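You operate a simulated robot arm through the tools that you are given. There is no shell and no other tool. Be economical: measure what you need, move in short steps, check, and stop when the job is done.

Carry out the task below with a simulated two-armed robot. There is one attempt and no reset: what you move stays moved.

TASK
Wipe up the wax crumbs, then the flour, with the blue cloth.
Fine: pass the cloth to your other hand in between; put it back. What is to be rubbed or washed off counts as gone when no trace of it is left.

The check looks at the end state, three seconds after you hand in, the way a careful person would. Anything else that was tipped, shoved, dropped, spilled or broken makes it a failure. Flat cloth is picked up by pressing the open fingertips on it (5 to 10 N) and closing them slowly along it; thin cloth reads only 2 to 8 mm in the jaws.

THE ROBOT
Two 7-joint arms with two-finger parallel grippers on one trunk, on a base that drives. Base frame: it is fixed to the floor where the robot stands at the start and does not move with it; the origin is under the middle of the robot, x ahead of it, y to its left, z up. Units: m, rad, N and s.
The left shoulder is at the start at [0.07, 0.134, 1.201], the right one opposite. With the tool pointing down near the work surface each hand reaches from about 0.1 to 0.64 m from the robot's upright axis, wherever it stands, measured 20 degrees to its own side. Places, roughly: flour [0.4, 0.7, 0.9]; wax crumbs [0.4, 0.3, 0.9]. Payload 1.57 kg a hand.
The TCP of each hand is the grasp point between the finger pads, 0.03 m short of the fingertips. In the tool frame z runs along the fingers and y along their closing line. Largest opening 0.08 m; finger width 0.017, thickness 0.012; the body of the gripper, 0.04 by 0.082 m, starts 0.08 m behind the TCP.
Orientation is that of the tool frame in the base frame, as a unit quaternion [x, y, z, w]. With the fingers straight down and closing along the base's y, the tool's x points along the base's -x, its y along +y and its z along -z.

THE INTERFACE
- The arms move only by the tool arm_command. It takes "left_motion", "right_motion" or both (then of equal length, played together; a hand with none holds still); each is a list of rows, each a list of 7 numbers: the closure, from 0 (fully open) to 1 (shut), then the shift along the tool's x, y, z in m, then the turn, a rotation vector about the tool's x, y, z in rad. In form: [[fingers, dx, dy, dz, wx, wy, wz], ...]. A call has 1 to 20 rows; each row is the pose to reach, as a shift and turn from the pose commanded when the call began, along the tool's axes at that moment. Rows are played at 5 a second. More than 0.05 m and 0.15 rad between two rows, or a gripper value outside its range, and nothing of the call is played. A pose out of reach is approached as far as the arm can. The call stops where the force on the tool passes 40 N (or 10 N more than at its start, if that is more) or the arm is blocked; 0.2 s more then pass. The fingers move at their own pace (about 0.153 m/s each) and stop on an object; they squeeze with about 43 N. The grip force told is the motor's: it shows also when the fingers shut on nothing. Time passes only in rows, and 0.2 s behind the last, so rows that repeat a pose let the fingers close. It gives the time, the measured TCP pose, the force on the tool (base axes), the opening and the grip force at its end, in the units of the frame above (readings bear some noise), with the torque about the TCP (base axes, N m) and any sound that the robot's microphone picked up, and new pictures: "show" is both (left out), scene, wrist or none (wrist: the cameras of the hands that moved).
- Cameras (640 x 400 px; columns grow to the right, rows downward): "scene" is now at [0.1185, 0.0497, 1.4219]; the picture's right is [0.59, -0.81, 0.00], its down [-0.53, -0.39, -0.76] and it looks along [0.61, 0.45, -0.66] (base axes); focal length 267 px, centre (320, 200). "left" rides on the left gripper at [0.072, 0.007, -0.122] in its tool frame; the picture's right is [-0.09, 1.00, 0.00], its down [-0.84, -0.08, -0.54] and it looks along [-0.54, -0.05, 0.84] (tool axes); focal length 238 px, centre (320, 200). "right" rides on the right gripper at [0.072, -0.007, -0.122] in its tool frame; the picture's right is [0.09, 1.00, 0.00], its down [-0.84, 0.08, -0.54] and it looks along [-0.54, 0.05, 0.84] (tool axes); focal length 238 px, centre (320, 200). There is no depth. A picture from a camera that has moved, and an enlarged one, comes with that camera's place and axes in the base frame and with its lens.
- lift_body(by): slides the trunk up (or, below 0, down) by that many m; the arms and the scene camera ride with it, the base frame stays. It gives what a move gives, with no picture.
- drive_base(legs): drives the robot by 1 to 6 legs, each [ahead, left, turn to the left] in m, m and rad, along the robot's own axes; the way and the turn of a leg run together, so that a leg with both is an arc; at most 1.5 m and 3.142 rad a leg. The arms and the cameras ride along, it lands a little off, and it stops where it bumps. It gives what a move gives, and a new picture of the scene camera.
- aim_head(pan, tilt): turns the head with the scene camera to pan (to the left, within 1.501 rad either way) and tilt (down, from -0.506 to 1.204), counted from straight ahead of the robot. It gives what a move gives, and a new picture of the scene camera.
- close_up(camera, box): a new picture of the part [left, top, right, bottom] of that camera's present view, enlarged. It takes no simulated time.
- sign_off(): hands the job in; it is judged then, once.

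Work in short steps. Places have to be worked out from the pictures, the camera data and where the tool is seen: move nearer, look again, correct. Check each grasp and each placing, and mend what went wrong. You have 120 turns and 260 pictures in all, those below and enlarged ones among them. Open the grippers and draw the arms clear of the work before you hand the job in, unless the task says otherwise; then end with one line.

The tools are called after "Request:" as name(argument=value, ...) on one line, values as JSON. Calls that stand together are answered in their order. arm_command: Moves the arms, as the interface text tells. Its arguments: {"type":"object","properties":{"left_motion":{"type":"array"},"right_motion":{"type":"array"},"show":{"type":"string","enum":["both","scene","wrist","none"]}},"required":[]} The other tools are called the same way: lift_body (by) slides the trunk up or down; drive_base (legs) drives the base; aim_head (pan, tilt) turns the head that bears the scene camera; close_up (camera, box) takes an enlarged picture of a part of a camera's view; sign_off () hands the job in.

At the start:

```text
clock: 0.0
left_position: [0.3558, 0.3984, 1.1977]
left_tcp_rot: [0.001, 1.0, -0.001, -0.001]
left_contact_force: [0.6, 0.6, 0.7]
left_moment: [0.01, -0.01, 0.01]
left_opening: 0.0799
left_grip_force: 0.1
right_position: [0.3835, 0.0677, 1.1609]
right_tcp_rot: [0.0, 1.0, 0.0, 0.0]
right_contact_force: [-0.9, 0.0, 1.0]
right_moment: [-0.01, 0.0, 0.0]
right_opening: 0.08
right_grip_force: 0.0
trunk travel left (down, up): [-0.775, 0.165]
robot x, y, heading: [0.0003, -0.0002, 0.003]
head pan, tilt: [0.632, 0.714]
```

scene: 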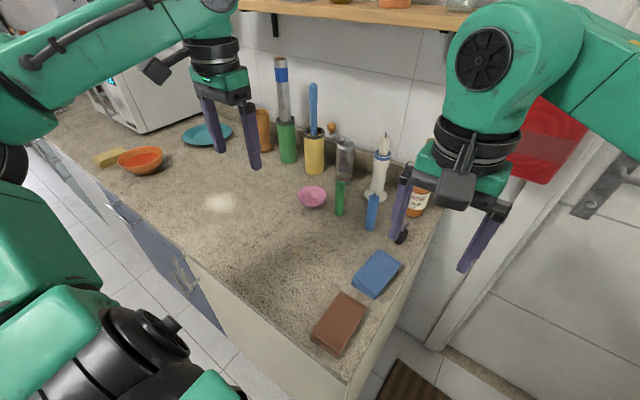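
right: 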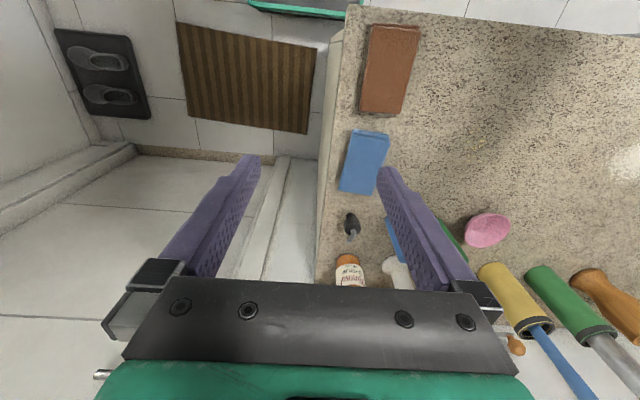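
left: 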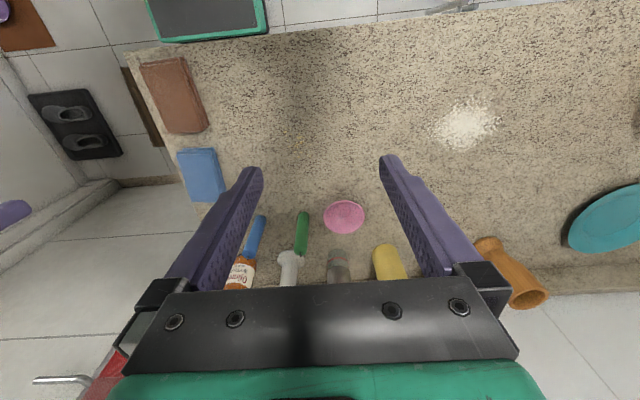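

The views show a blue folded cloth near (0.47, 0.15), the flour near (0.42, 0.65) and a faint yellowish speck where the wax should be. I'll enlarge these before moving.

Request:
close_up(camera="left", box=[120, 40, 360, 240])

Request:
close_up(camera="right", box=[310, 10, 530, 260])

Request:
close_up(camera="scene", box=[180, 120, 460, 370])

```text
2.00 times, centred on (240, 140) of left
camera zoom: at [0.2841, 0.4057, 1.3189], right [0.09, 1.0, 0.0], down [0.84, -0.08, 0.54], along [0.54, -0.05, -0.84], focal length 477 px, centre (480, 320)
```

zoom: 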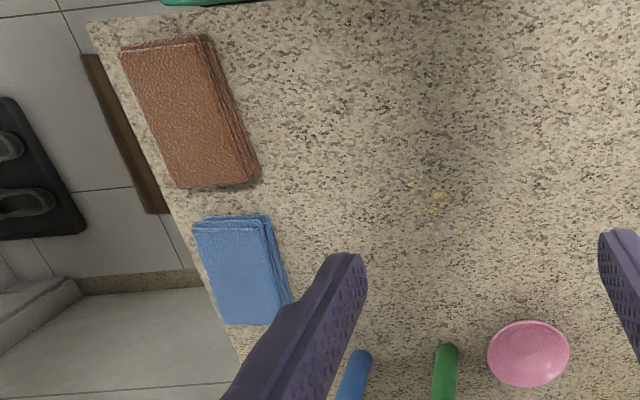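

```text
1.60 times, centred on (420, 135) of right
camera zoom: at [0.311, 0.0618, 1.2835], right [-0.09, 1.0, 0.0], down [0.84, 0.08, 0.54], along [0.54, 0.05, -0.84], focal length 381 px, centre (160, 304)
```

zoom: 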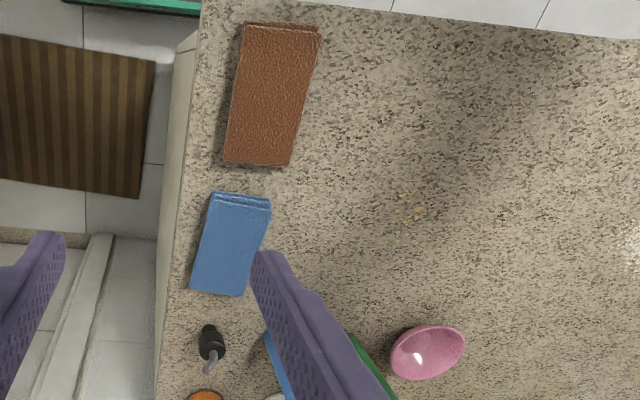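

```text
1.60 times, centred on (320, 245) of scene
camera zoom: at [0.1185, 0.0497, 1.4219], right [0.59, -0.81, 0.0], down [-0.53, -0.39, -0.76], along [0.61, 0.45, -0.66], focal length 426 px, centre (320, 128)
```

zoom: 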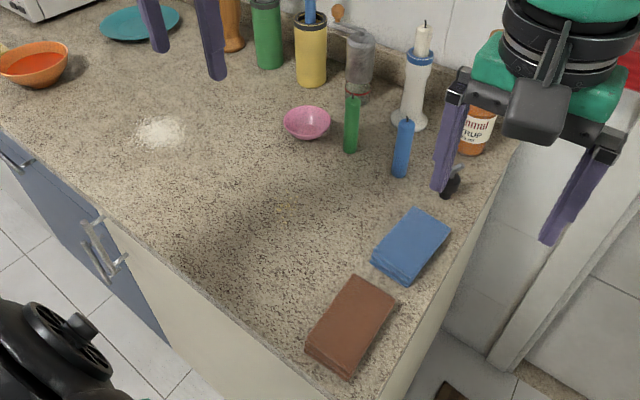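

The wax is near (0.43, 0.35, 0.88). The blue folded cloth covers about x 0.43–0.53 and y 0.12–0.19. I'll move the right hand out of the way and bring the left hand above the cloth.

Request:
arm_command(right_motion=[[0, 0.01, -0.04, -0.005, 0, 0, 0], [0, 0.02, -0.08, -0.01, 0, 0, 0], [0, 0.03, -0.12, -0.015, 0, 0, 0], [0, 0.04, -0.16, -0.02, 0, 0, 0], [0, 0.05, -0.2, -0.025, 0, 0, 0], [0, 0.06, -0.24, -0.03, 0, 0, 0], [0, 0.07, -0.28, -0.035, 0, 0, 0], [0, 0.08, -0.32, -0.04, 0, 0, 0]], left_motion=[[0, -0.015, -0.03, 0, 0, 0, 0], [0, -0.03, -0.06, 0, 0, 0, 0], [0, -0.045, -0.09, 0, 0, 0, 0], [0, -0.06, -0.12, 0.02, 0, 0, 0], [0, -0.075, -0.15, 0.04, 0, 0, 0], [0, -0.09, -0.18, 0.06, 0, 0, 0], [0, -0.105, -0.21, 0.08, 0, 0, 0], [0, -0.12, -0.244, 0.1, 0, 0, 0]], show="both")

```text
clock: 1.8
left_position: [0.4746, 0.1525, 1.0989]
left_tcp_rot: [0.0, 1.0, 0.0, 0.0]
left_contact_force: [-0.2, 0.5, -0.1]
left_moment: [0.01, 0.0, 0.0]
left_opening: 0.0799
left_grip_force: 0.0
right_position: [0.3048, -0.2552, 1.2004]
right_tcp_rot: [-0.002, 1.0, 0.004, 0.0]
right_contact_force: [-0.2, -0.1, 0.3]
right_moment: [0.0, 0.04, 0.0]
right_opening: 0.0799
right_grip_force: 0.0
trunk travel left (down, up): [-0.775, 0.165]
robot x, y, heading: [-0.0001, 0.0013, -0.001]
head pan, tilt: [0.632, 0.714]
camera scene: at [0.1185, 0.0463, 1.422], right [0.59, -0.81, 0.0], down [-0.53, -0.38, -0.76], along [0.61, 0.45, -0.65], focal length 267 px, centre (320, 200)
camera right: at [0.2313, -0.2619, 1.3222], right [-0.1, 1.0, 0.0], down [0.84, 0.08, 0.54], along [0.54, 0.06, -0.84], focal length 238 px, centre (320, 200)
camera left: at [0.4038, 0.1581, 1.22], right [0.09, 1.0, 0.0], down [0.84, -0.08, 0.54], along [0.54, -0.05, -0.84], focal length 238 px, centre (320, 200)
```

scene: 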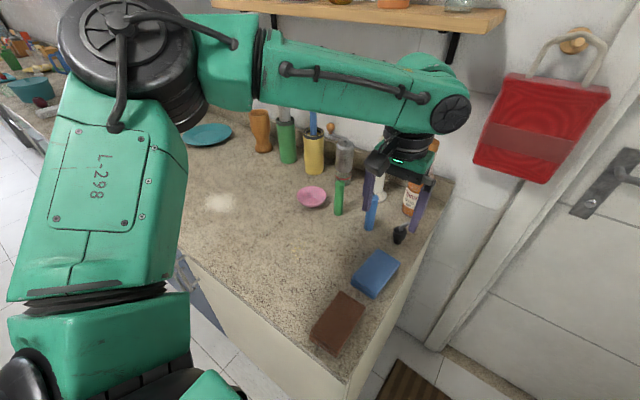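
right: 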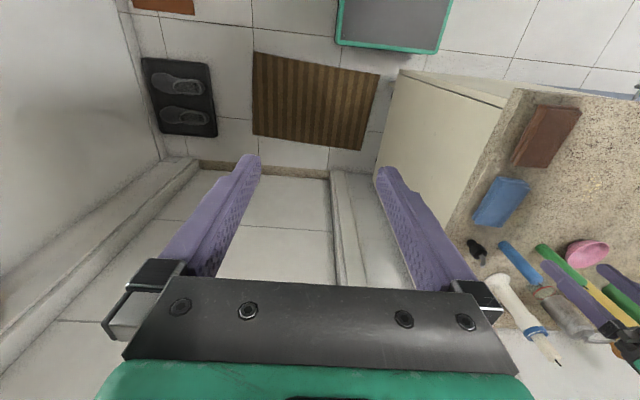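
left: 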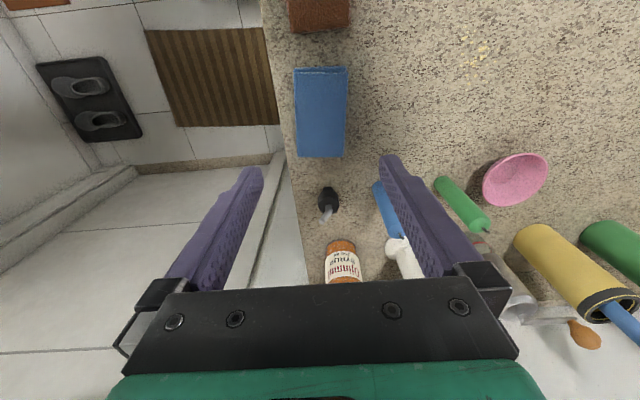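

The cloth is centred under the hand at about (0.476, 0.152). I'll take a closer look to judge how thick it is and how it's folded.

Request:
close_up(camera="left", box=[270, 30, 390, 180])

Request:
close_up(camera="scene", box=[300, 220, 440, 360])

Request:
close_up(camera="right", box=[440, 80, 600, 260])

```text
2.67 times, centred on (330, 105) of left
camera zoom: at [0.4038, 0.1581, 1.22], right [0.09, 1.0, 0.0], down [0.84, -0.08, 0.54], along [0.54, -0.05, -0.84], focal length 636 px, centre (293, 453)
```

zoom: 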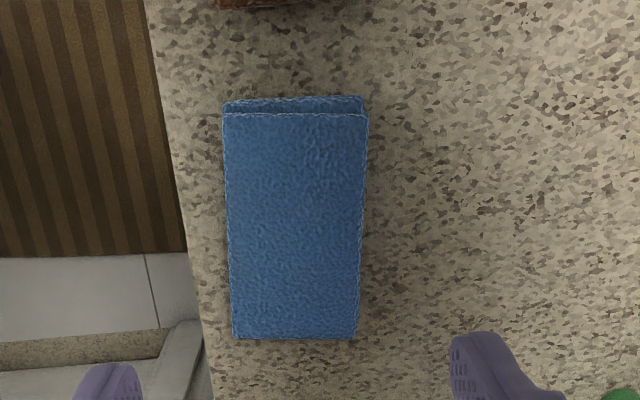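

```text
2.86 times, centred on (370, 290) of scene
camera zoom: at [0.1185, 0.0463, 1.422], right [0.59, -0.81, 0.0], down [-0.53, -0.38, -0.76], along [0.61, 0.45, -0.65], focal length 762 px, centre (177, -57)
```

zoom: 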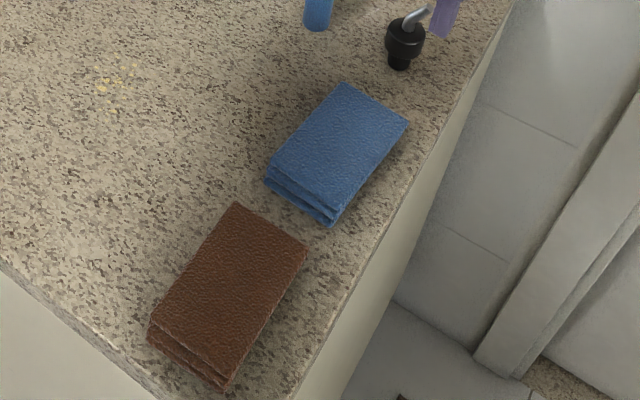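

```text
2.22 times, centred on (520, 170) of right
camera zoom: at [0.2313, -0.2619, 1.3222], right [-0.1, 1.0, 0.0], down [0.84, 0.08, 0.54], along [0.54, 0.06, -0.84], focal length 530 px, centre (-124, 267)
```

zoom: 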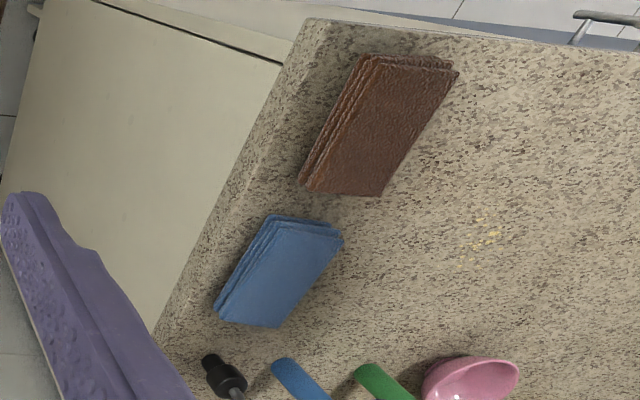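

The pad is a folded cloth about 2 cm thick, so I can straddle its 65 mm width. I'll grip it off-centre at the far end so the near end stays free for the handover. First I'll descend to z≈0.925.

Request:
arm_command(left_motion=[[0, -0.025, 0, 0.03, 0, 0, 0], [0, -0.025, 0, 0.07, 0, 0, 0], [0, -0.025, 0, 0.11, 0, 0, 0], [0, -0.025, 0, 0.14, 0, 0, 0], [0, -0.025, 0, 0.16, 0, 0, 0], [0, -0.025, 0, 0.174, 0, 0, 0]], show="both")

```text
clock: 3.2
left_position: [0.4923, 0.1601, 0.9294]
left_tcp_rot: [0.001, 1.0, 0.0, 0.001]
left_contact_force: [-0.4, 0.2, -0.4]
left_moment: [0.0, -0.02, -0.02]
left_opening: 0.0801
left_grip_force: 0.2
left hand out of reach, approached as far as the arm can: row 5, 6
right_position: [0.3034, -0.2513, 1.2019]
right_tcp_rot: [0.0, 1.0, 0.0, 0.0]
right_contact_force: [-0.4, 0.4, 0.3]
right_moment: [-0.04, 0.0, 0.01]
right_opening: 0.0801
right_grip_force: 0.0
trunk travel left (down, up): [-0.775, 0.165]
robot x, y, heading: [-0.0009, 0.0009, 0.001]
head pan, tilt: [0.632, 0.714]
camera scene: at [0.118, 0.0497, 1.422], right [0.59, -0.81, 0.0], down [-0.53, -0.39, -0.76], along [0.61, 0.45, -0.66], focal length 267 px, centre (320, 200)
camera left: at [0.4217, 0.1669, 1.0495], right [0.09, 1.0, 0.0], down [0.84, -0.08, 0.54], along [0.54, -0.05, -0.84], focal length 238 px, centre (320, 200)
```

scene: 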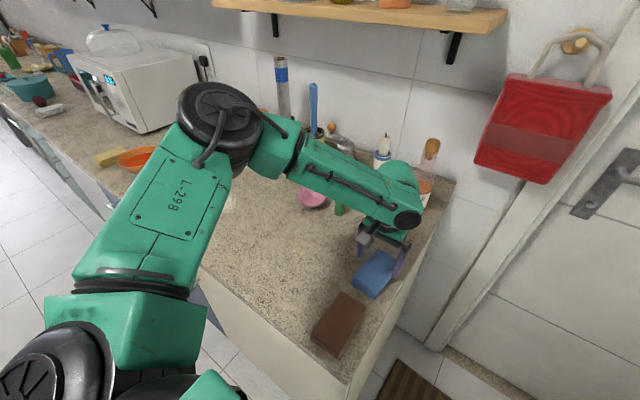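
left: 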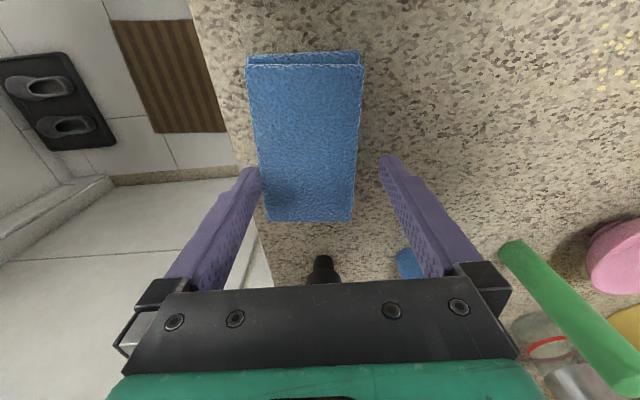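

The left hand hits its reach limit on this side at the low height. I'll lift it 0.12 m and drive the base about 0.13 m to the right, which puts the cloth more on the left arm's side.

Request:
arm_command(left_motion=[[0, 0, 0, -0.04, 0, 0, 0], [0, 0, 0, -0.08, 0, 0, 0], [0, 0, 0, -0.12, 0, 0, 0]], show="none")

Request:
drive_base(legs=[[0, -0.13, 0]])

```text
clock: 4.0
left_position: [0.4937, 0.1592, 1.0488]
left_tcp_rot: [0.001, 1.0, 0.0, 0.0]
left_contact_force: [0.9, 0.4, -0.1]
left_moment: [-0.03, -0.02, 0.02]
left_opening: 0.08
left_grip_force: 0.1
right_position: [0.3027, -0.252, 1.2021]
right_tcp_rot: [0.0, 1.0, 0.0, 0.0]
right_contact_force: [0.4, 0.4, -0.2]
right_moment: [-0.01, 0.0, -0.01]
right_opening: 0.08
right_grip_force: 0.0
trunk travel left (down, up): [-0.775, 0.165]
robot x, y, heading: [0.0019, 0.0043, -0.005]
head pan, tilt: [0.632, 0.714]
```

```text
clock: 5.3
left_position: [0.4931, 0.0325, 1.0494]
left_tcp_rot: [0.001, 1.0, 0.0, 0.0]
left_contact_force: [-0.5, 0.5, 0.0]
left_moment: [-0.01, 0.01, -0.02]
left_opening: 0.0802
left_grip_force: 0.1
right_position: [0.3036, -0.3805, 1.2024]
right_tcp_rot: [0.002, 1.0, 0.0, 0.0]
right_contact_force: [-0.2, -0.5, -0.9]
right_moment: [-0.01, -0.04, 0.0]
right_opening: 0.08
right_grip_force: 0.1
trunk travel left (down, up): [-0.775, 0.165]
robot x, y, heading: [0.0017, -0.1313, -0.001]
head pan, tilt: [0.632, 0.714]
camera scene: at [0.1185, -0.0776, 1.4218], right [0.59, -0.81, 0.0], down [-0.53, -0.39, -0.75], along [0.61, 0.44, -0.66], focal length 267 px, centre (320, 200)
```

scene: 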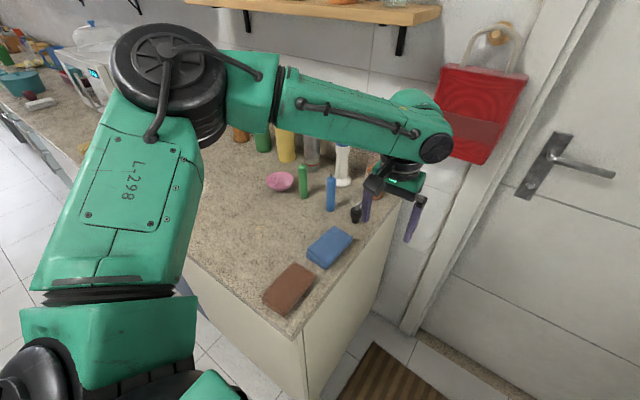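

The base moved as asked. Now I'll move the left hand over (0.503, 0.150) with a slight yaw of −0.07 to match the cloth, and descend to about z 0.925.

Request:
arm_command(left_motion=[[0, -0.003, 0.04, 0, 0, 0, 0.03], [0, -0.006, 0.08, 0, 0, 0, 0.07], [0, -0.01, 0.1175, 0.02, 0, 0, 0.07], [0, -0.01, 0.1175, 0.06, 0, 0, 0.07], [0, -0.01, 0.1175, 0.1, 0, 0, 0.07], [0, -0.01, 0.1175, 0.124, 0, 0, 0.07]], show="wrist")

```text
clock: 6.7
left_position: [0.5038, 0.147, 0.9248]
left_tcp_rot: [0.036, 0.999, 0.0, 0.0]
left_contact_force: [0.5, -0.8, -0.7]
left_moment: [0.01, -0.01, -0.01]
left_opening: 0.0798
left_grip_force: 0.0
right_position: [0.3038, -0.3823, 1.2013]
right_tcp_rot: [0.0, 1.0, 0.0, 0.0]
right_contact_force: [0.1, -0.2, -0.2]
right_moment: [-0.04, 0.0, -0.01]
right_opening: 0.0799
right_grip_force: 0.1
trunk travel left (down, up): [-0.775, 0.165]
robot x, y, heading: [-0.0031, -0.1288, 0.001]
head pan, tilt: [0.632, 0.714]
camera left: at [0.4333, 0.1589, 1.0453], right [0.16, 0.99, 0.0], down [0.83, -0.14, 0.54], along [0.53, -0.09, -0.84], focal length 238 px, centre (320, 200)
```

left: 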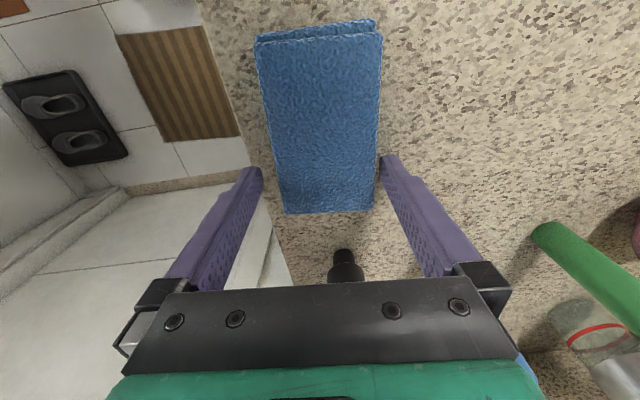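

The cloth sits about 4 mm to +y of the jaw centre. I'll shift that way and descend to z≈0.913, watching for contact force.

Request:
arm_command(left_motion=[[0, 0, 0.005, 0, 0, 0, 0], [0, 0, 0.005, 0.004, 0, 0, 0], [0, 0, 0.005, 0.008, 0, 0, 0], [0, 0, 0.005, 0.012, 0, 0, 0]], show="wrist")

```text
clock: 7.7
left_position: [0.5029, 0.1518, 0.9141]
left_tcp_rot: [0.037, 0.999, 0.0, 0.0]
left_contact_force: [-0.8, 0.3, 1.0]
left_moment: [-0.01, -0.03, 0.04]
left_opening: 0.0797
left_grip_force: 0.1
right_position: [0.3044, -0.3817, 1.201]
right_tcp_rot: [0.001, 1.0, 0.0, 0.0]
right_contact_force: [-0.5, -0.5, -0.3]
right_moment: [0.0, -0.02, -0.03]
right_opening: 0.0796
right_grip_force: 0.0
trunk travel left (down, up): [-0.775, 0.165]
robot x, y, heading: [0.0036, -0.1279, -0.005]
head pan, tilt: [0.632, 0.714]
camera left: at [0.4338, 0.1645, 1.0338], right [0.16, 0.99, 0.0], down [0.83, -0.14, 0.54], along [0.53, -0.09, -0.84], focal length 238 px, centre (320, 200)
```

left: 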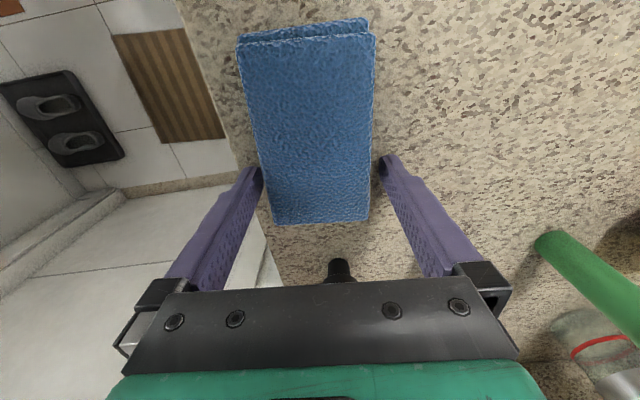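

No contact yet. I'll move back 2 mm in y and go down in 1.5 mm steps to find the counter.

Request:
arm_command(left_motion=[[0, 0, -0.002, 0, 0, 0, 0], [0, 0, -0.002, 0.0015, 0, 0, 0], [0, 0, -0.002, 0.003, 0, 0, 0]], show="none")

```text
clock: 8.5
left_position: [0.5048, 0.1504, 0.9102]
left_tcp_rot: [0.035, 0.999, 0.0, 0.0]
left_contact_force: [0.5, 1.1, 0.6]
left_moment: [0.03, 0.03, 0.0]
left_opening: 0.08
left_grip_force: 0.1
right_position: [0.3031, -0.3823, 1.2008]
right_tcp_rot: [0.001, 1.0, 0.0, 0.0]
right_contact_force: [-0.5, -0.8, -0.1]
right_moment: [-0.03, 0.0, 0.03]
right_opening: 0.0801
right_grip_force: 0.0
trunk travel left (down, up): [-0.775, 0.165]
robot x, y, heading: [0.0011, -0.1281, 0.002]
head pan, tilt: [0.632, 0.714]
```

Request:
close_up(camera="left", box=[220, 100, 420, 240])

```text
2.86 times, centred on (320, 170) of left
camera zoom: at [0.4337, 0.1627, 1.031], right [0.16, 0.99, 0.0], down [0.83, -0.14, 0.54], along [0.54, -0.09, -0.84], focal length 681 px, centre (320, 286)
```

zoom: 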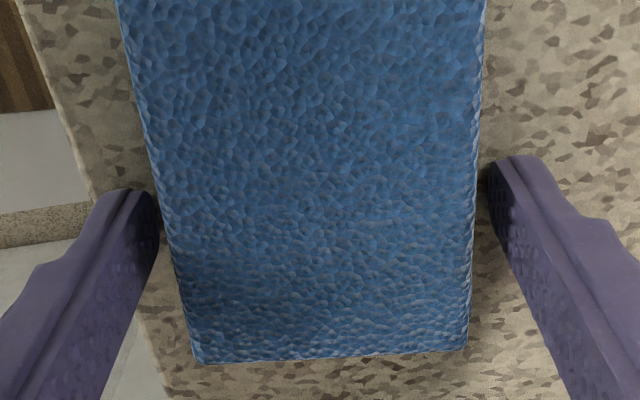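

The fingers straddle the pad cleanly. I'll close slowly from this height.

Request:
arm_command(left_motion=[[0.05, 0, 0, 0, 0, 0, 0], [0.1, 0, 0, 0, 0, 0, 0], [0.15, 0, 0, 0, 0, 0, 0], [0.2, 0, 0, 0, 0, 0, 0], [0.25, 0, 0, 0, 0, 0, 0], [0.3, 0, 0, 0, 0, 0, 0]], show="wrist")

```text
clock: 9.9
left_position: [0.5035, 0.1499, 0.9095]
left_tcp_rot: [0.036, 0.999, 0.0, 0.0]
left_contact_force: [1.4, 1.1, 3.7]
left_moment: [0.14, -0.02, -0.05]
left_opening: 0.0638
left_grip_force: 43.6
right_position: [0.3036, -0.3816, 1.2018]
right_tcp_rot: [0.0, 1.0, 0.0, 0.0]
right_contact_force: [0.0, 0.1, 0.1]
right_moment: [0.0, -0.03, -0.02]
right_opening: 0.0802
right_grip_force: 0.0
trunk travel left (down, up): [-0.775, 0.165]
robot x, y, heading: [-0.0031, -0.1288, -0.004]
head pan, tilt: [0.632, 0.714]
camera left: at [0.4336, 0.1628, 1.031], right [0.16, 0.99, 0.0], down [0.83, -0.14, 0.54], along [0.54, -0.09, -0.84], focal length 238 px, centre (320, 200)
```

left: 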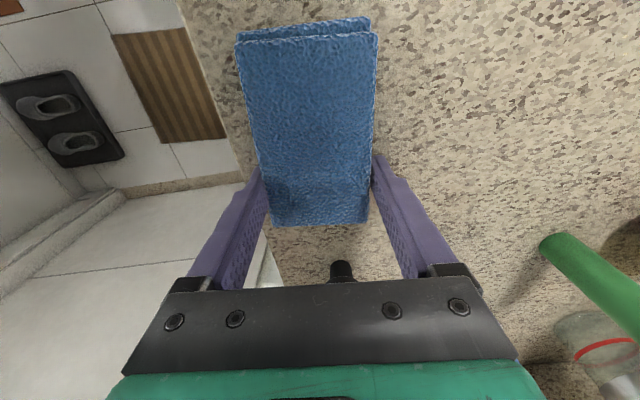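

It's gripped at 64 mm with 43 N, so it behaves as a firm pad. I'll lift it and check.

Request:
arm_command(left_motion=[[0.4, 0, 0, 0, 0, 0, 0], [0.4, 0, 0, -0.03, 0, 0, 0], [0.4, 0, 0, -0.07, 0, 0, 0], [0.4, 0, 0, -0.11, 0, 0, 0]], show="both")

```text
clock: 10.9
left_position: [0.5026, 0.1497, 1.0213]
left_tcp_rot: [0.036, 0.999, 0.0, 0.001]
left_contact_force: [0.0, -0.5, -0.2]
left_moment: [-0.01, -0.02, 0.06]
left_opening: 0.0635
left_grip_force: 42.6
right_position: [0.3029, -0.3814, 1.2021]
right_tcp_rot: [0.001, 1.0, 0.0, 0.0]
right_contact_force: [0.5, -0.1, 0.2]
right_moment: [0.0, -0.01, 0.05]
right_opening: 0.08
right_grip_force: 0.0
trunk travel left (down, up): [-0.775, 0.165]
robot x, y, heading: [-0.0002, -0.1294, -0.001]
head pan, tilt: [0.632, 0.714]
camera scene: at [0.1179, -0.0805, 1.4219], right [0.59, -0.81, 0.0], down [-0.53, -0.39, -0.76], along [0.61, 0.44, -0.66], focal length 267 px, centre (320, 200)
camera left: at [0.4325, 0.1623, 1.142], right [0.16, 0.99, 0.0], down [0.83, -0.14, 0.54], along [0.53, -0.09, -0.84], focal length 238 px, centre (320, 200)
```

scene: 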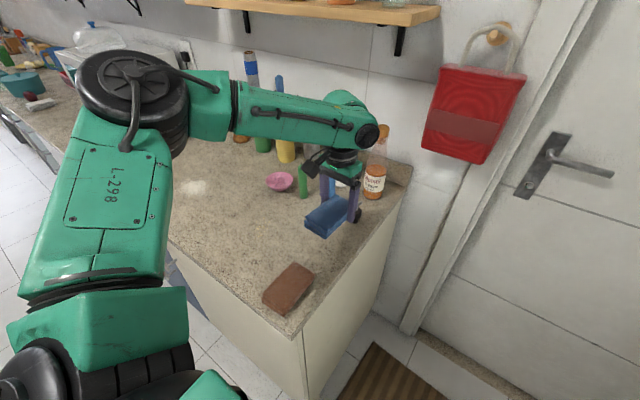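
left: 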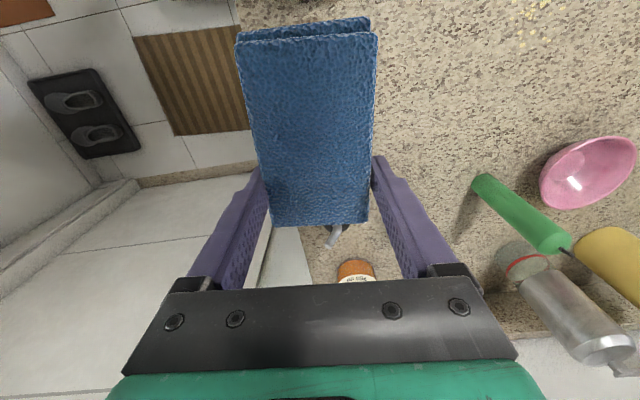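

The cloth is held. I'll drive 0.2 m left with the hand raised, which puts the wax within the left arm's reach.

Request:
drive_base(legs=[[0, 0.2, 0]])

Request:
close_up(camera="left", box=[200, 0, 440, 150])

```text
clock: 12.5
left_position: [0.5035, 0.348, 1.0217]
left_tcp_rot: [0.036, 0.999, 0.0, 0.001]
left_contact_force: [0.4, 0.0, -0.3]
left_moment: [0.05, -0.04, 0.02]
left_opening: 0.0638
left_grip_force: 42.7
right_position: [0.3041, -0.1856, 1.2002]
right_tcp_rot: [0.001, 1.0, 0.002, 0.0]
right_contact_force: [-0.8, 0.2, 0.3]
right_moment: [0.06, -0.01, 0.0]
right_opening: 0.0797
right_grip_force: 0.1
trunk travel left (down, up): [-0.775, 0.165]
robot x, y, heading: [-0.0004, 0.0671, 0.001]
head pan, tilt: [0.632, 0.714]
camera scene: at [0.119, 0.1163, 1.422], right [0.59, -0.81, 0.0], down [-0.53, -0.38, -0.76], along [0.61, 0.45, -0.65], focal length 267 px, centre (320, 200)
```

scene: 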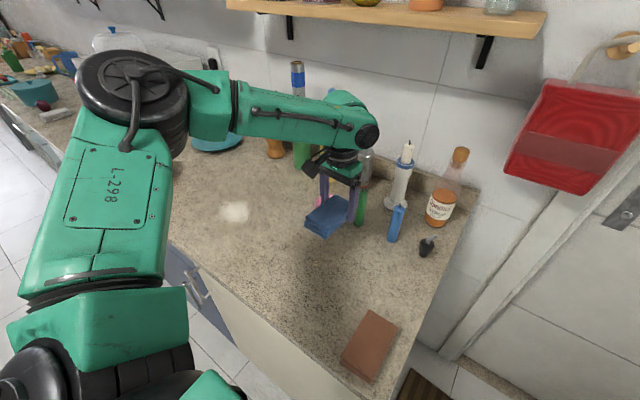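

```text
2.67 times, centred on (320, 75) of left
camera zoom: at [0.4335, 0.3597, 1.142], right [0.16, 0.99, 0.0], down [0.83, -0.14, 0.54], along [0.53, -0.09, -0.84], focal length 636 px, centre (320, 533)
```

zoom: 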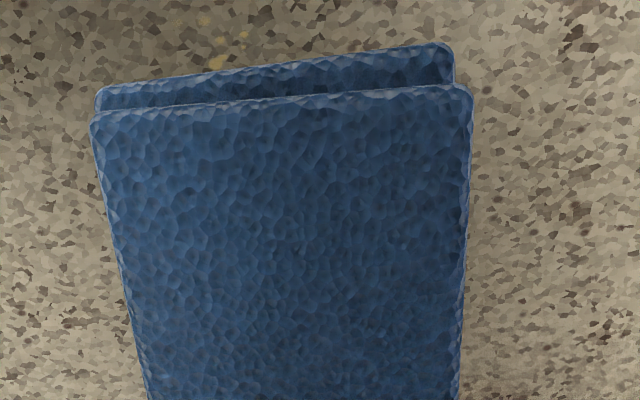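

The crumbs are at about (0.40–0.45, 0.32–0.37). I'll bring the pad centre over them and descend to just above the counter.

Request:
arm_command(left_motion=[[0.4, 0.02, -0.003, 0.03, 0, 0, 0], [0.4, 0.04, -0.006, 0.06, 0, 0, 0], [0.4, 0.04, -0.006, 0.09, 0, 0, 0], [0.4, 0.04, -0.006, 0.105, 0, 0, 0], [0.4, 0.04, -0.006, 0.112, 0, 0, 0], [0.4, 0.04, -0.006, 0.114, 0, 0, 0]], show="scene")

```text
clock: 13.9
left_position: [0.463, 0.3463, 0.9112]
left_tcp_rot: [0.036, 0.999, 0.0, 0.004]
left_contact_force: [4.3, 5.9, 28.2]
left_moment: [-0.29, 1.3, -0.22]
left_opening: 0.0633
left_grip_force: 43.4
right_position: [0.3015, -0.1831, 1.2021]
right_tcp_rot: [0.0, 1.0, 0.0, 0.001]
right_contact_force: [0.2, -0.1, -0.6]
right_moment: [0.03, 0.02, -0.05]
right_opening: 0.08
right_grip_force: 0.0
trunk travel left (down, up): [-0.775, 0.165]
robot x, y, heading: [-0.0015, 0.0692, -0.004]
head pan, tilt: [0.632, 0.714]
camera scene: at [0.1155, 0.1183, 1.4228], right [0.59, -0.81, 0.0], down [-0.53, -0.39, -0.76], along [0.61, 0.45, -0.65], focal length 267 px, centre (320, 200)
```

scene: 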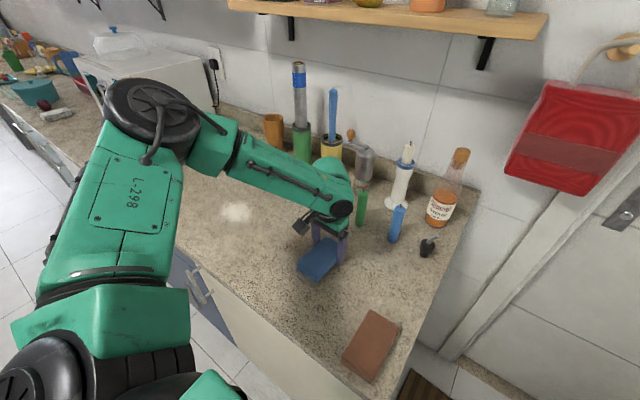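

Contact is at 28 N, which is more than I need. I'll ease up 2 mm and wipe back and forth over the crumb area.

Request:
arm_command(left_motion=[[0.4, 0, 0, -0.002, 0, 0, 0], [0.4, 0.035, 0, -0.002, 0, 0, 0], [0.4, 0, 0, -0.002, 0, 0, 0], [0.4, -0.03, 0, -0.002, 0, 0, 0], [0.4, -0.03, 0.03, -0.002, 0, 0, 0], [0.4, 0, 0.03, -0.002, 0, 0, 0], [0.4, 0.035, 0.03, -0.002, 0, 0, 0], [0.4, 0.035, -0.01, -0.002, 0, 0, 0], [0.4, 0.035, -0.035, -0.002, 0, 0, 0], [0.4, 0, -0.035, -0.002, 0, 0, 0], [0.4, -0.03, -0.035, -0.002, 0, 0, 0], [0.4, 0, -0.02, -0.002, 0, 0, 0], [0.4, 0, 0.02, -0.002, 0, 0, 0], [0.4, 0, 0, -0.002, 0, 0, 0]], show="none")

```text
clock: 14.6
left_position: [0.4369, 0.3475, 0.9104]
left_tcp_rot: [0.036, 0.999, 0.0, -0.003]
left_contact_force: [-10.9, -1.0, 22.8]
left_moment: [-0.13, -0.38, -0.07]
left_opening: 0.0637
left_grip_force: 43.0
right_position: [0.2998, -0.1825, 1.2018]
right_tcp_rot: [0.001, 1.0, 0.0, 0.002]
right_contact_force: [-0.1, -0.5, -0.1]
right_moment: [-0.04, 0.06, 0.0]
right_opening: 0.08
right_grip_force: 0.1
trunk travel left (down, up): [-0.775, 0.165]
robot x, y, heading: [0.0039, 0.0685, -0.009]
head pan, tilt: [0.632, 0.714]
stopped in row 3 (left hand): the force on the tool passed its limit at 49 N (the readings are from after the stop); the commanded pose is now the measured one
```

That stroke passed the force limit, because the pad already touches the counter at z≈0.911. I'll lift 1.5 mm and use smaller steps.

Request:
arm_command(left_motion=[[0.4, 0, 0, -0.0015, 0, 0, 0], [0.4, 0, 0, -0.0015, 0, 0, 0]], show="none")

```text
clock: 15.2
left_position: [0.4378, 0.3467, 0.9096]
left_tcp_rot: [0.036, 0.999, 0.001, -0.004]
left_contact_force: [-4.7, 0.2, 10.1]
left_moment: [-0.12, -0.16, -0.07]
left_opening: 0.0639
left_grip_force: 42.5
right_position: [0.3015, -0.1844, 1.2014]
right_tcp_rot: [0.001, 1.0, 0.001, 0.0]
right_contact_force: [-0.1, 0.2, 0.3]
right_moment: [0.03, 0.01, 0.01]
right_opening: 0.0798
right_grip_force: 0.1
trunk travel left (down, up): [-0.775, 0.165]
robot x, y, heading: [0.0036, 0.072, -0.005]
head pan, tilt: [0.632, 0.714]
```

It's now at 10 N. I'll wipe in 15–20 mm steps.

Request:
arm_command(left_motion=[[0.4, -0.015, 0, 0, 0, 0, 0], [0.4, -0.03, 0, 0, 0, 0, 0], [0.4, -0.045, 0, 0, 0, 0, 0], [0.4, -0.055, 0, 0, 0, 0, 0], [0.4, -0.055, 0.015, 0, 0, 0, 0], [0.4, -0.055, 0.03, 0, 0, 0, 0], [0.4, -0.04, 0.03, 0, 0, 0, 0], [0.4, -0.025, 0.03, 0, 0, 0, 0], [0.4, -0.01, 0.03, 0, 0, 0, 0], [0.4, 0.005, 0.03, 0, 0, 0, 0], [0.4, 0.005, 0.015, 0, 0, 0, 0], [0.4, 0.005, 0, 0, 0, 0, 0], [0.4, 0.005, -0.015, 0, 0, 0, 0], [0.4, 0.005, -0.03, 0, 0, 0, 0], [0.4, -0.01, -0.03, 0, 0, 0, 0], [0.4, -0.025, -0.03, 0, 0, 0, 0], [0.4, -0.04, -0.03, 0, 0, 0, 0], [0.4, -0.055, -0.03, 0, 0, 0, 0], [0.4, -0.055, -0.015, 0, 0, 0, 0], [0.4, -0.055, 0, 0, 0, 0, 0]], show="scene")

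```text
clock: 18.1
left_position: [0.4295, 0.3348, 0.9099]
left_tcp_rot: [0.036, 0.999, 0.004, -0.006]
left_contact_force: [-6.6, 0.2, 11.6]
left_moment: [-0.47, 0.04, -0.34]
left_opening: 0.0637
left_grip_force: 43.5
right_position: [0.3009, -0.1834, 1.1998]
right_tcp_rot: [0.001, 1.0, 0.0, 0.002]
right_contact_force: [-0.8, 0.4, -1.0]
right_moment: [0.0, 0.0, 0.01]
right_opening: 0.0799
right_grip_force: 0.1
trunk travel left (down, up): [-0.775, 0.165]
robot x, y, heading: [0.0002, 0.0681, 0.002]
head pan, tilt: [0.632, 0.714]
stopped in row 14 (left hand): the force on the tool passed its limit at 43 N (the readings are from after the stop); the commanded pose is now the measured one
camera scene: at [0.1146, 0.1186, 1.4221], right [0.59, -0.81, 0.0], down [-0.53, -0.39, -0.76], along [0.61, 0.45, -0.65], focal length 267 px, centre (320, 200)
```

scene: 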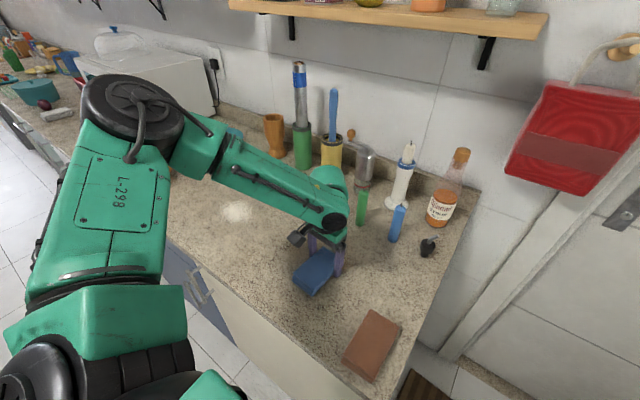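

One pass stopped late at 43 N. I'll finish the −y side with 1 mm less pressure and smaller steps.

Request:
arm_command(left_motion=[[0.4, 0, 0, -0.001, 0, 0, 0], [0.4, 0, -0.01, -0.001, 0, 0, 0], [0.4, 0, -0.02, -0.001, 0, 0, 0], [0.4, -0.015, -0.02, -0.001, 0, 0, 0], [0.4, -0.03, -0.02, -0.001, 0, 0, 0], [0.4, -0.045, -0.02, -0.001, 0, 0, 0], [0.4, -0.055, -0.02, -0.001, 0, 0, 0], [0.4, -0.055, -0.01, -0.001, 0, 0, 0], [0.4, -0.055, 0, -0.001, 0, 0, 0], [0.4, -0.04, 0, -0.001, 0, 0, 0], [0.4, -0.025, 0, -0.001, 0, 0, 0], [0.4, -0.01, 0, -0.001, 0, 0, 0]], show="none")

Request:
arm_command(left_motion=[[0.4, 0, 0, -0.03, 0, 0, 0], [0.4, -0.02, 0.01, -0.06, 0, 0, 0], [0.4, -0.05, 0.03, -0.1, 0, 0, 0], [0.4, -0.07, 0.08, -0.12, 0, 0, 0], [0.4, -0.07, 0.12, -0.12, 0, 0, 0]], show="both")

```text
clock: 20.7
left_position: [0.4445, 0.3338, 0.9106]
left_tcp_rot: [0.033, 0.999, 0.004, -0.005]
left_contact_force: [14.9, 2.6, 22.4]
left_moment: [-0.73, -0.58, 0.66]
left_opening: 0.0634
left_grip_force: 42.8
right_position: [0.3052, -0.1829, 1.2009]
right_tcp_rot: [0.0, 1.0, 0.0, 0.0]
right_contact_force: [-0.6, 0.1, 0.3]
right_moment: [-0.03, -0.01, 0.01]
right_opening: 0.0799
right_grip_force: 0.1
trunk travel left (down, up): [-0.775, 0.165]
robot x, y, heading: [-0.0046, 0.0713, -0.002]
head pan, tilt: [0.632, 0.714]
```

```text
refused: row 3 steps farther than a row can; nothing moved
```

The wipe finished cleanly. I'll lift off with smaller steps and move aside to look at the area.

Request:
arm_command(left_motion=[[0.4, 0, 0, -0.03, 0, 0, 0], [0.4, -0.01, 0, -0.06, 0, 0, 0], [0.4, -0.02, 0.01, -0.1, 0, 0, 0], [0.4, -0.03, 0.05, -0.12, 0, 0, 0], [0.4, -0.03, 0.09, -0.12, 0, 0, 0], [0.4, -0.03, 0.12, -0.12, 0, 0, 0]], show="both")

Request:
close_up(camera="scene", box=[220, 220, 420, 360])

```text
clock: 22.1
left_position: [0.4818, 0.4514, 1.0301]
left_tcp_rot: [0.035, 0.999, 0.003, -0.008]
left_contact_force: [0.6, -0.9, -0.2]
left_moment: [0.01, -0.01, 0.0]
left_opening: 0.0637
left_grip_force: 43.4
right_position: [0.3035, -0.1817, 1.2005]
right_tcp_rot: [0.001, 1.0, 0.0, 0.0]
right_contact_force: [-0.6, 0.6, 0.0]
right_moment: [-0.01, 0.03, 0.01]
right_opening: 0.0799
right_grip_force: 0.0
trunk travel left (down, up): [-0.775, 0.165]
robot x, y, heading: [0.0031, 0.0712, -0.003]
head pan, tilt: [0.632, 0.714]
camera scene: at [0.1191, 0.1198, 1.4219], right [0.59, -0.81, 0.0], down [-0.53, -0.39, -0.76], along [0.61, 0.44, -0.66], focal length 267 px, centre (320, 200)
camera left: at [0.4137, 0.4624, 1.1518], right [0.16, 0.99, 0.0], down [0.84, -0.14, 0.53], along [0.52, -0.08, -0.85], focal length 238 px, centre (320, 200)
```

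scene: 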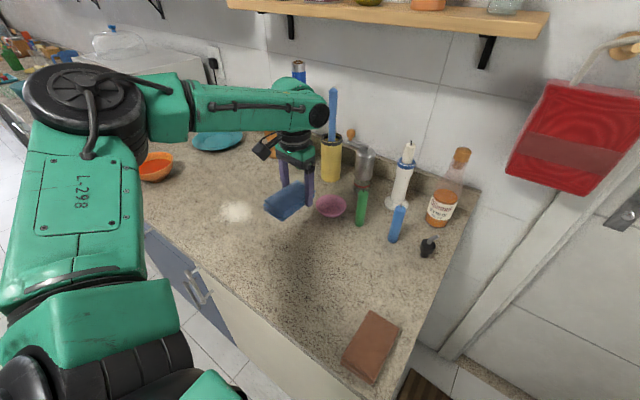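
left: 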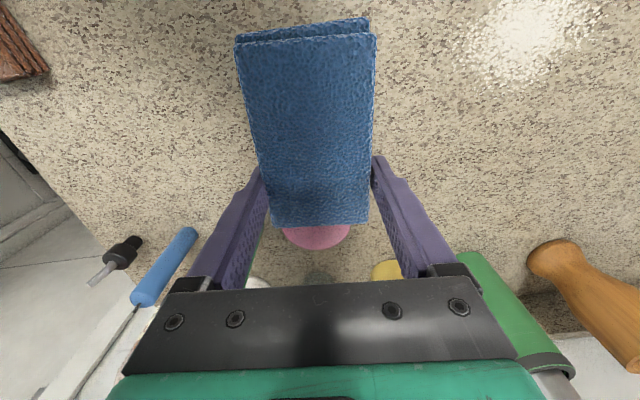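

```text
2.86 times, centred on (320, 290) of scene
camera zoom: at [0.1191, 0.1198, 1.4219], right [0.59, -0.81, 0.0], down [-0.53, -0.39, -0.76], along [0.61, 0.44, -0.66], focal length 762 px, centre (320, -57)
```

zoom: 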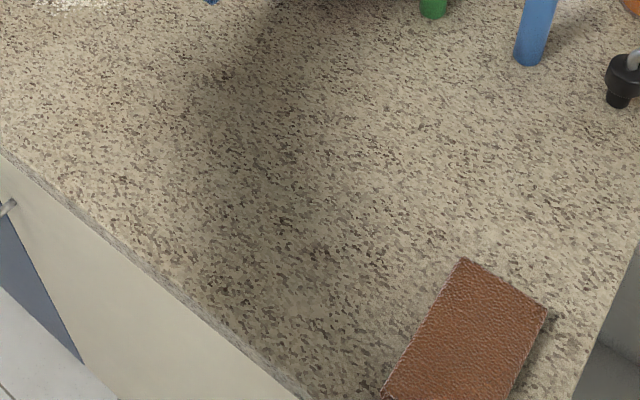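

The crumbs seem gone. I'll enlarge the exact spot around scene pixel (320, 265) to confirm, and look at the flour.

Request:
close_up(camera="scene", box=[280, 235, 360, 295])

Request:
close_up(camera="left", box=[420, 0, 640, 140])

Request:
close_up(camera="left", box=[80, 0, 250, 140])

```text
6.67 times, centred on (320, 265) of scene
camera zoom: at [0.1191, 0.1198, 1.4219], right [0.59, -0.81, 0.0], down [-0.53, -0.39, -0.76], along [0.61, 0.44, -0.66], focal length 1777 px, centre (320, -233)
```

zoom: 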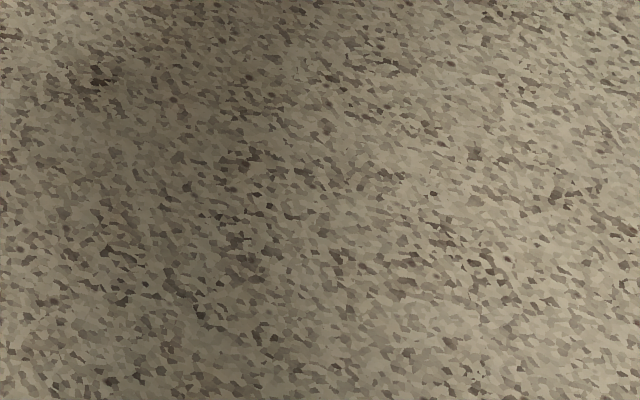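

```text
2.86 times, centred on (530, 70) of left
camera zoom: at [0.4137, 0.4624, 1.1518], right [0.16, 0.99, 0.0], down [0.84, -0.14, 0.53], along [0.52, -0.08, -0.85], focal length 681 px, centre (-280, 571)
```

zoom: 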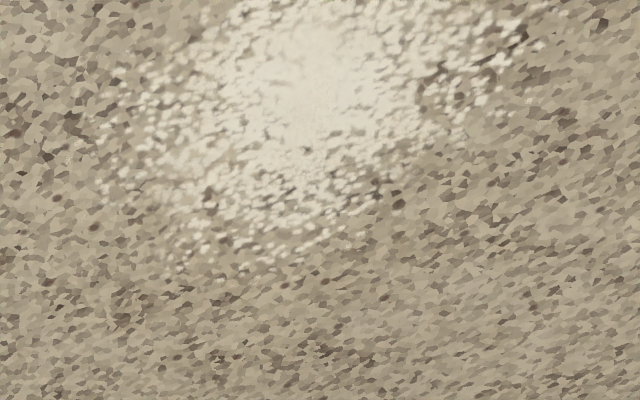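

```text
2.86 times, centred on (165, 70) of left
camera zoom: at [0.4137, 0.4624, 1.1518], right [0.16, 0.99, 0.0], down [0.84, -0.14, 0.53], along [0.52, -0.08, -0.85], focal length 681 px, centre (763, 571)
```

zoom: 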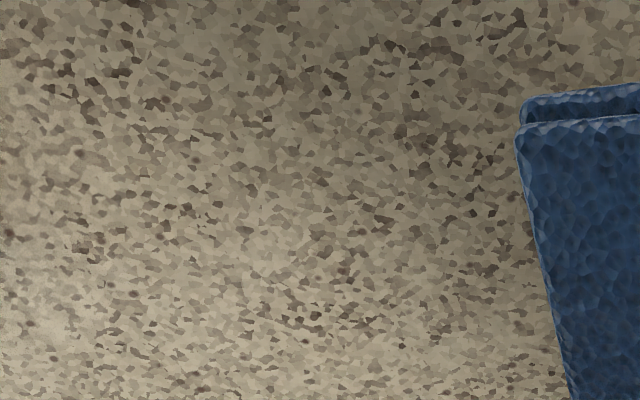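

The wax is fully gone. For a clean handover I want the left hand, with its camera on the robot side, at the other end of the pad. I'll set the pad down on the cleaned spot, slide the open fingers along it and regrip.

Request:
arm_command(left_motion=[[0.4, 0.003, -0.04, 0, 0, 0, 0], [0.4, 0.006, -0.08, 0.02, 0, 0, 0], [0.4, 0.01, -0.101, 0.06, 0, 0, 0], [0.4, 0.01, -0.101, 0.095, 0, 0, 0], [0.4, 0.01, -0.101, 0.11, 0, 0, 0], [0.4, 0.01, -0.101, 0.116, 0, 0, 0], [0.4, 0.01, -0.101, 0.118, 0, 0, 0]], show="none")

```text
clock: 23.7
left_position: [0.4647, 0.3516, 0.9114]
left_tcp_rot: [0.034, 0.999, 0.004, -0.008]
left_contact_force: [0.2, 0.0, -0.6]
left_moment: [0.0, 0.01, -0.01]
left_opening: 0.0638
left_grip_force: 43.1
right_position: [0.3048, -0.1825, 1.2004]
right_tcp_rot: [0.001, 1.0, 0.0, 0.0]
right_contact_force: [-0.4, 0.1, -0.6]
right_moment: [0.06, 0.02, -0.01]
right_opening: 0.0797
right_grip_force: 0.1
trunk travel left (down, up): [-0.775, 0.165]
robot x, y, heading: [-0.0007, 0.0663, -0.001]
head pan, tilt: [0.632, 0.714]
```

I'm just above contact. I'll lower 1.5 mm, open gently and slide the open jaws 48 mm along the pad towards the robot.

Request:
arm_command(left_motion=[[0.4, 0, 0, 0.0015, 0, 0, 0], [0.15, 0, 0, 0.0015, 0, 0, 0], [0.08, 0, 0, 0.0, 0, 0, 0], [0, 0, 0, 0, 0, 0, 0], [0, 0, 0, 0, 0, 0, 0], [0, 0.012, 0, 0, 0, 0, 0], [0, 0.024, 0, 0, 0, 0, 0], [0, 0.036, 0, 0, 0, 0, 0], [0, 0.048, 0, 0, 0, 0, 0], [0, 0.048, 0, 0, 0, 0, 0]], show="wrist")

```text
clock: 25.9
left_position: [0.416, 0.3542, 0.9116]
left_tcp_rot: [0.034, 0.999, 0.004, -0.008]
left_contact_force: [0.7, 0.2, 0.1]
left_moment: [-0.01, 0.04, -0.03]
left_opening: 0.08
left_grip_force: 0.1
right_position: [0.3041, -0.1837, 1.2018]
right_tcp_rot: [0.001, 1.0, 0.0, 0.0]
right_contact_force: [0.5, -0.3, -0.8]
right_moment: [0.01, -0.02, 0.01]
right_opening: 0.08
right_grip_force: 0.2
trunk travel left (down, up): [-0.775, 0.165]
robot x, y, heading: [0.0021, 0.0686, -0.003]
head pan, tilt: [0.632, 0.714]
camera left: at [0.3475, 0.3654, 1.0337], right [0.16, 0.99, 0.01], down [0.84, -0.14, 0.53], along [0.52, -0.08, -0.85], focal length 238 px, centre (320, 200)
```

left: 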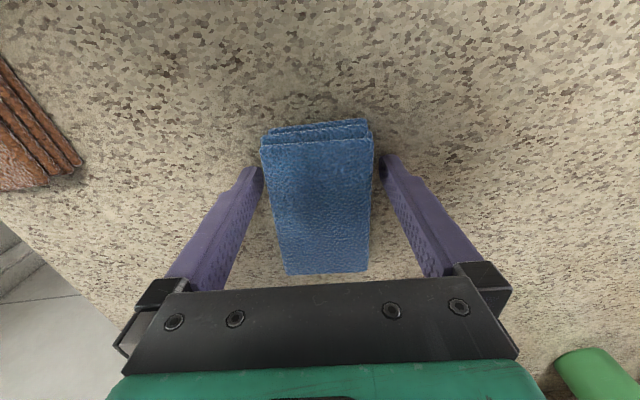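

The jaws now straddle the near end. I'll close slowly and lift.

Request:
arm_command(left_motion=[[0.05, 0, 0, 0, 0, 0, 0], [0.1, 0, 0, 0, 0, 0, 0], [0.15, 0, 0, 0, 0, 0, 0], [0.2, 0, 0, 0, 0, 0, 0], [0.3, 0, 0, 0, 0, 0, 0], [0.4, 0, 0, 0, 0, 0, 0], [0.4, 0, 0, -0.03, 0, 0, 0], [0.4, 0, 0, -0.07, 0, 0, 0], [0.4, 0, 0, -0.11, 0, 0, 0], [0.4, 0, 0, -0.15, 0, 0, 0]], show="wrist")

```text
clock: 28.1
left_position: [0.4191, 0.3525, 1.0633]
left_tcp_rot: [0.034, 0.999, 0.004, -0.007]
left_contact_force: [0.1, 0.3, -1.2]
left_moment: [-0.01, 0.03, -0.02]
left_opening: 0.0639
left_grip_force: 42.9
right_position: [0.3039, -0.1837, 1.2018]
right_tcp_rot: [0.001, 1.0, 0.0, 0.0]
right_contact_force: [-0.6, -0.4, -0.4]
right_moment: [0.02, -0.02, -0.01]
right_opening: 0.0799
right_grip_force: 0.0
trunk travel left (down, up): [-0.775, 0.165]
robot x, y, heading: [-0.0006, 0.0682, -0.002]
head pan, tilt: [0.632, 0.714]
camera left: at [0.3497, 0.3644, 1.1849], right [0.16, 0.99, 0.01], down [0.84, -0.14, 0.53], along [0.52, -0.08, -0.85], focal length 238 px, centre (320, 200)
```

left: 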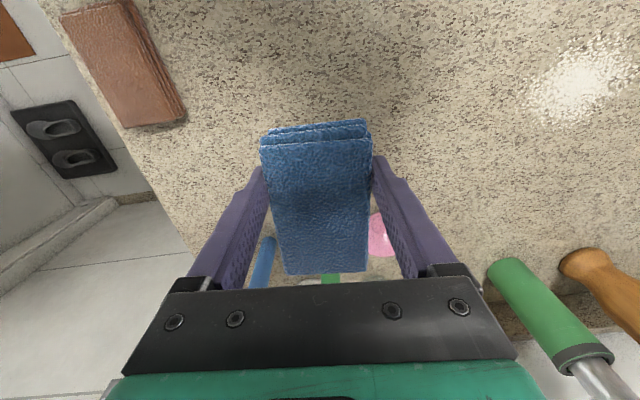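

The regrip is good. Now I'll swing the pad 86° clockwise so its free end points to the right hand, and bring it in front of the robot.

Request:
arm_command(left_motion=[[0.4, 0, -0.015, 0, 0, 0, 0.136], [0.4, 0, -0.03, 0, 0, 0, 0.272], [0.4, 0, -0.045, 0, 0, 0, 0.408], [0.4, 0, -0.06, 0, 0, 0, 0.544], [0.4, 0, -0.075, 0, 0, 0, 0.68], [0.4, 0.002, -0.09, 0, 0, 0, 0.816], [0.4, 0.004, -0.105, 0, 0, 0, 0.952], [0.4, 0.006, -0.12, 0, 0, 0, 1.088], [0.4, 0.008, -0.135, 0, 0, 0, 1.224], [0.4, 0.008, -0.15, 0, 0, 0, 1.36], [0.4, 0.008, -0.161, 0, 0, 0, 1.5]], show="both")

```text
clock: 30.5
left_position: [0.3997, 0.1923, 1.062]
left_tcp_rot: [0.706, 0.708, -0.002, -0.007]
left_contact_force: [-0.1, 0.2, 0.1]
left_moment: [0.03, 0.03, -0.02]
left_opening: 0.0637
left_grip_force: 43.2
right_position: [0.3044, -0.1824, 1.1996]
right_tcp_rot: [0.001, 1.0, 0.0, 0.0]
right_contact_force: [0.2, -0.9, 0.0]
right_moment: [0.01, -0.03, 0.02]
right_opening: 0.0798
right_grip_force: 0.1
trunk travel left (down, up): [-0.775, 0.165]
robot x, y, heading: [0.0014, 0.0695, 0.002]
head pan, tilt: [0.632, 0.714]
camera scene: at [0.1192, 0.1186, 1.4219], right [0.59, -0.81, 0.0], down [-0.53, -0.39, -0.76], along [0.61, 0.45, -0.66], focal length 267 px, centre (320, 200)
camera left: at [0.4089, 0.2637, 1.1827], right [1.0, -0.09, -0.02], down [-0.07, -0.84, 0.54], along [-0.06, -0.53, -0.84], focal length 238 px, centre (320, 200)
```

scene: 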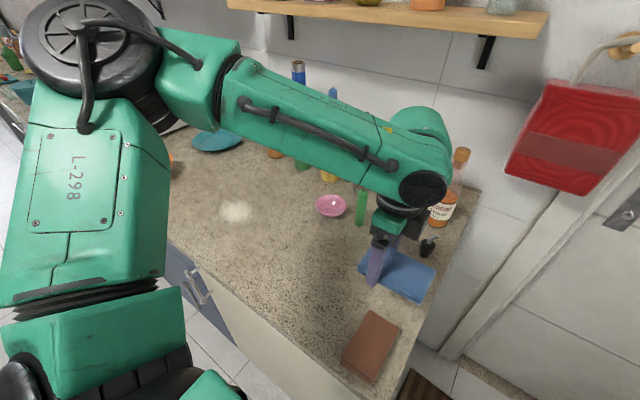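
left: 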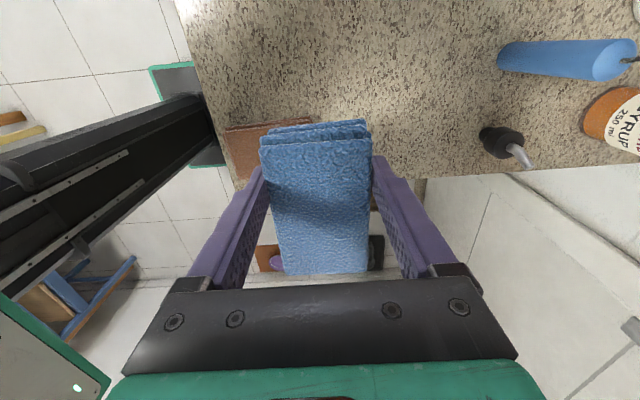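

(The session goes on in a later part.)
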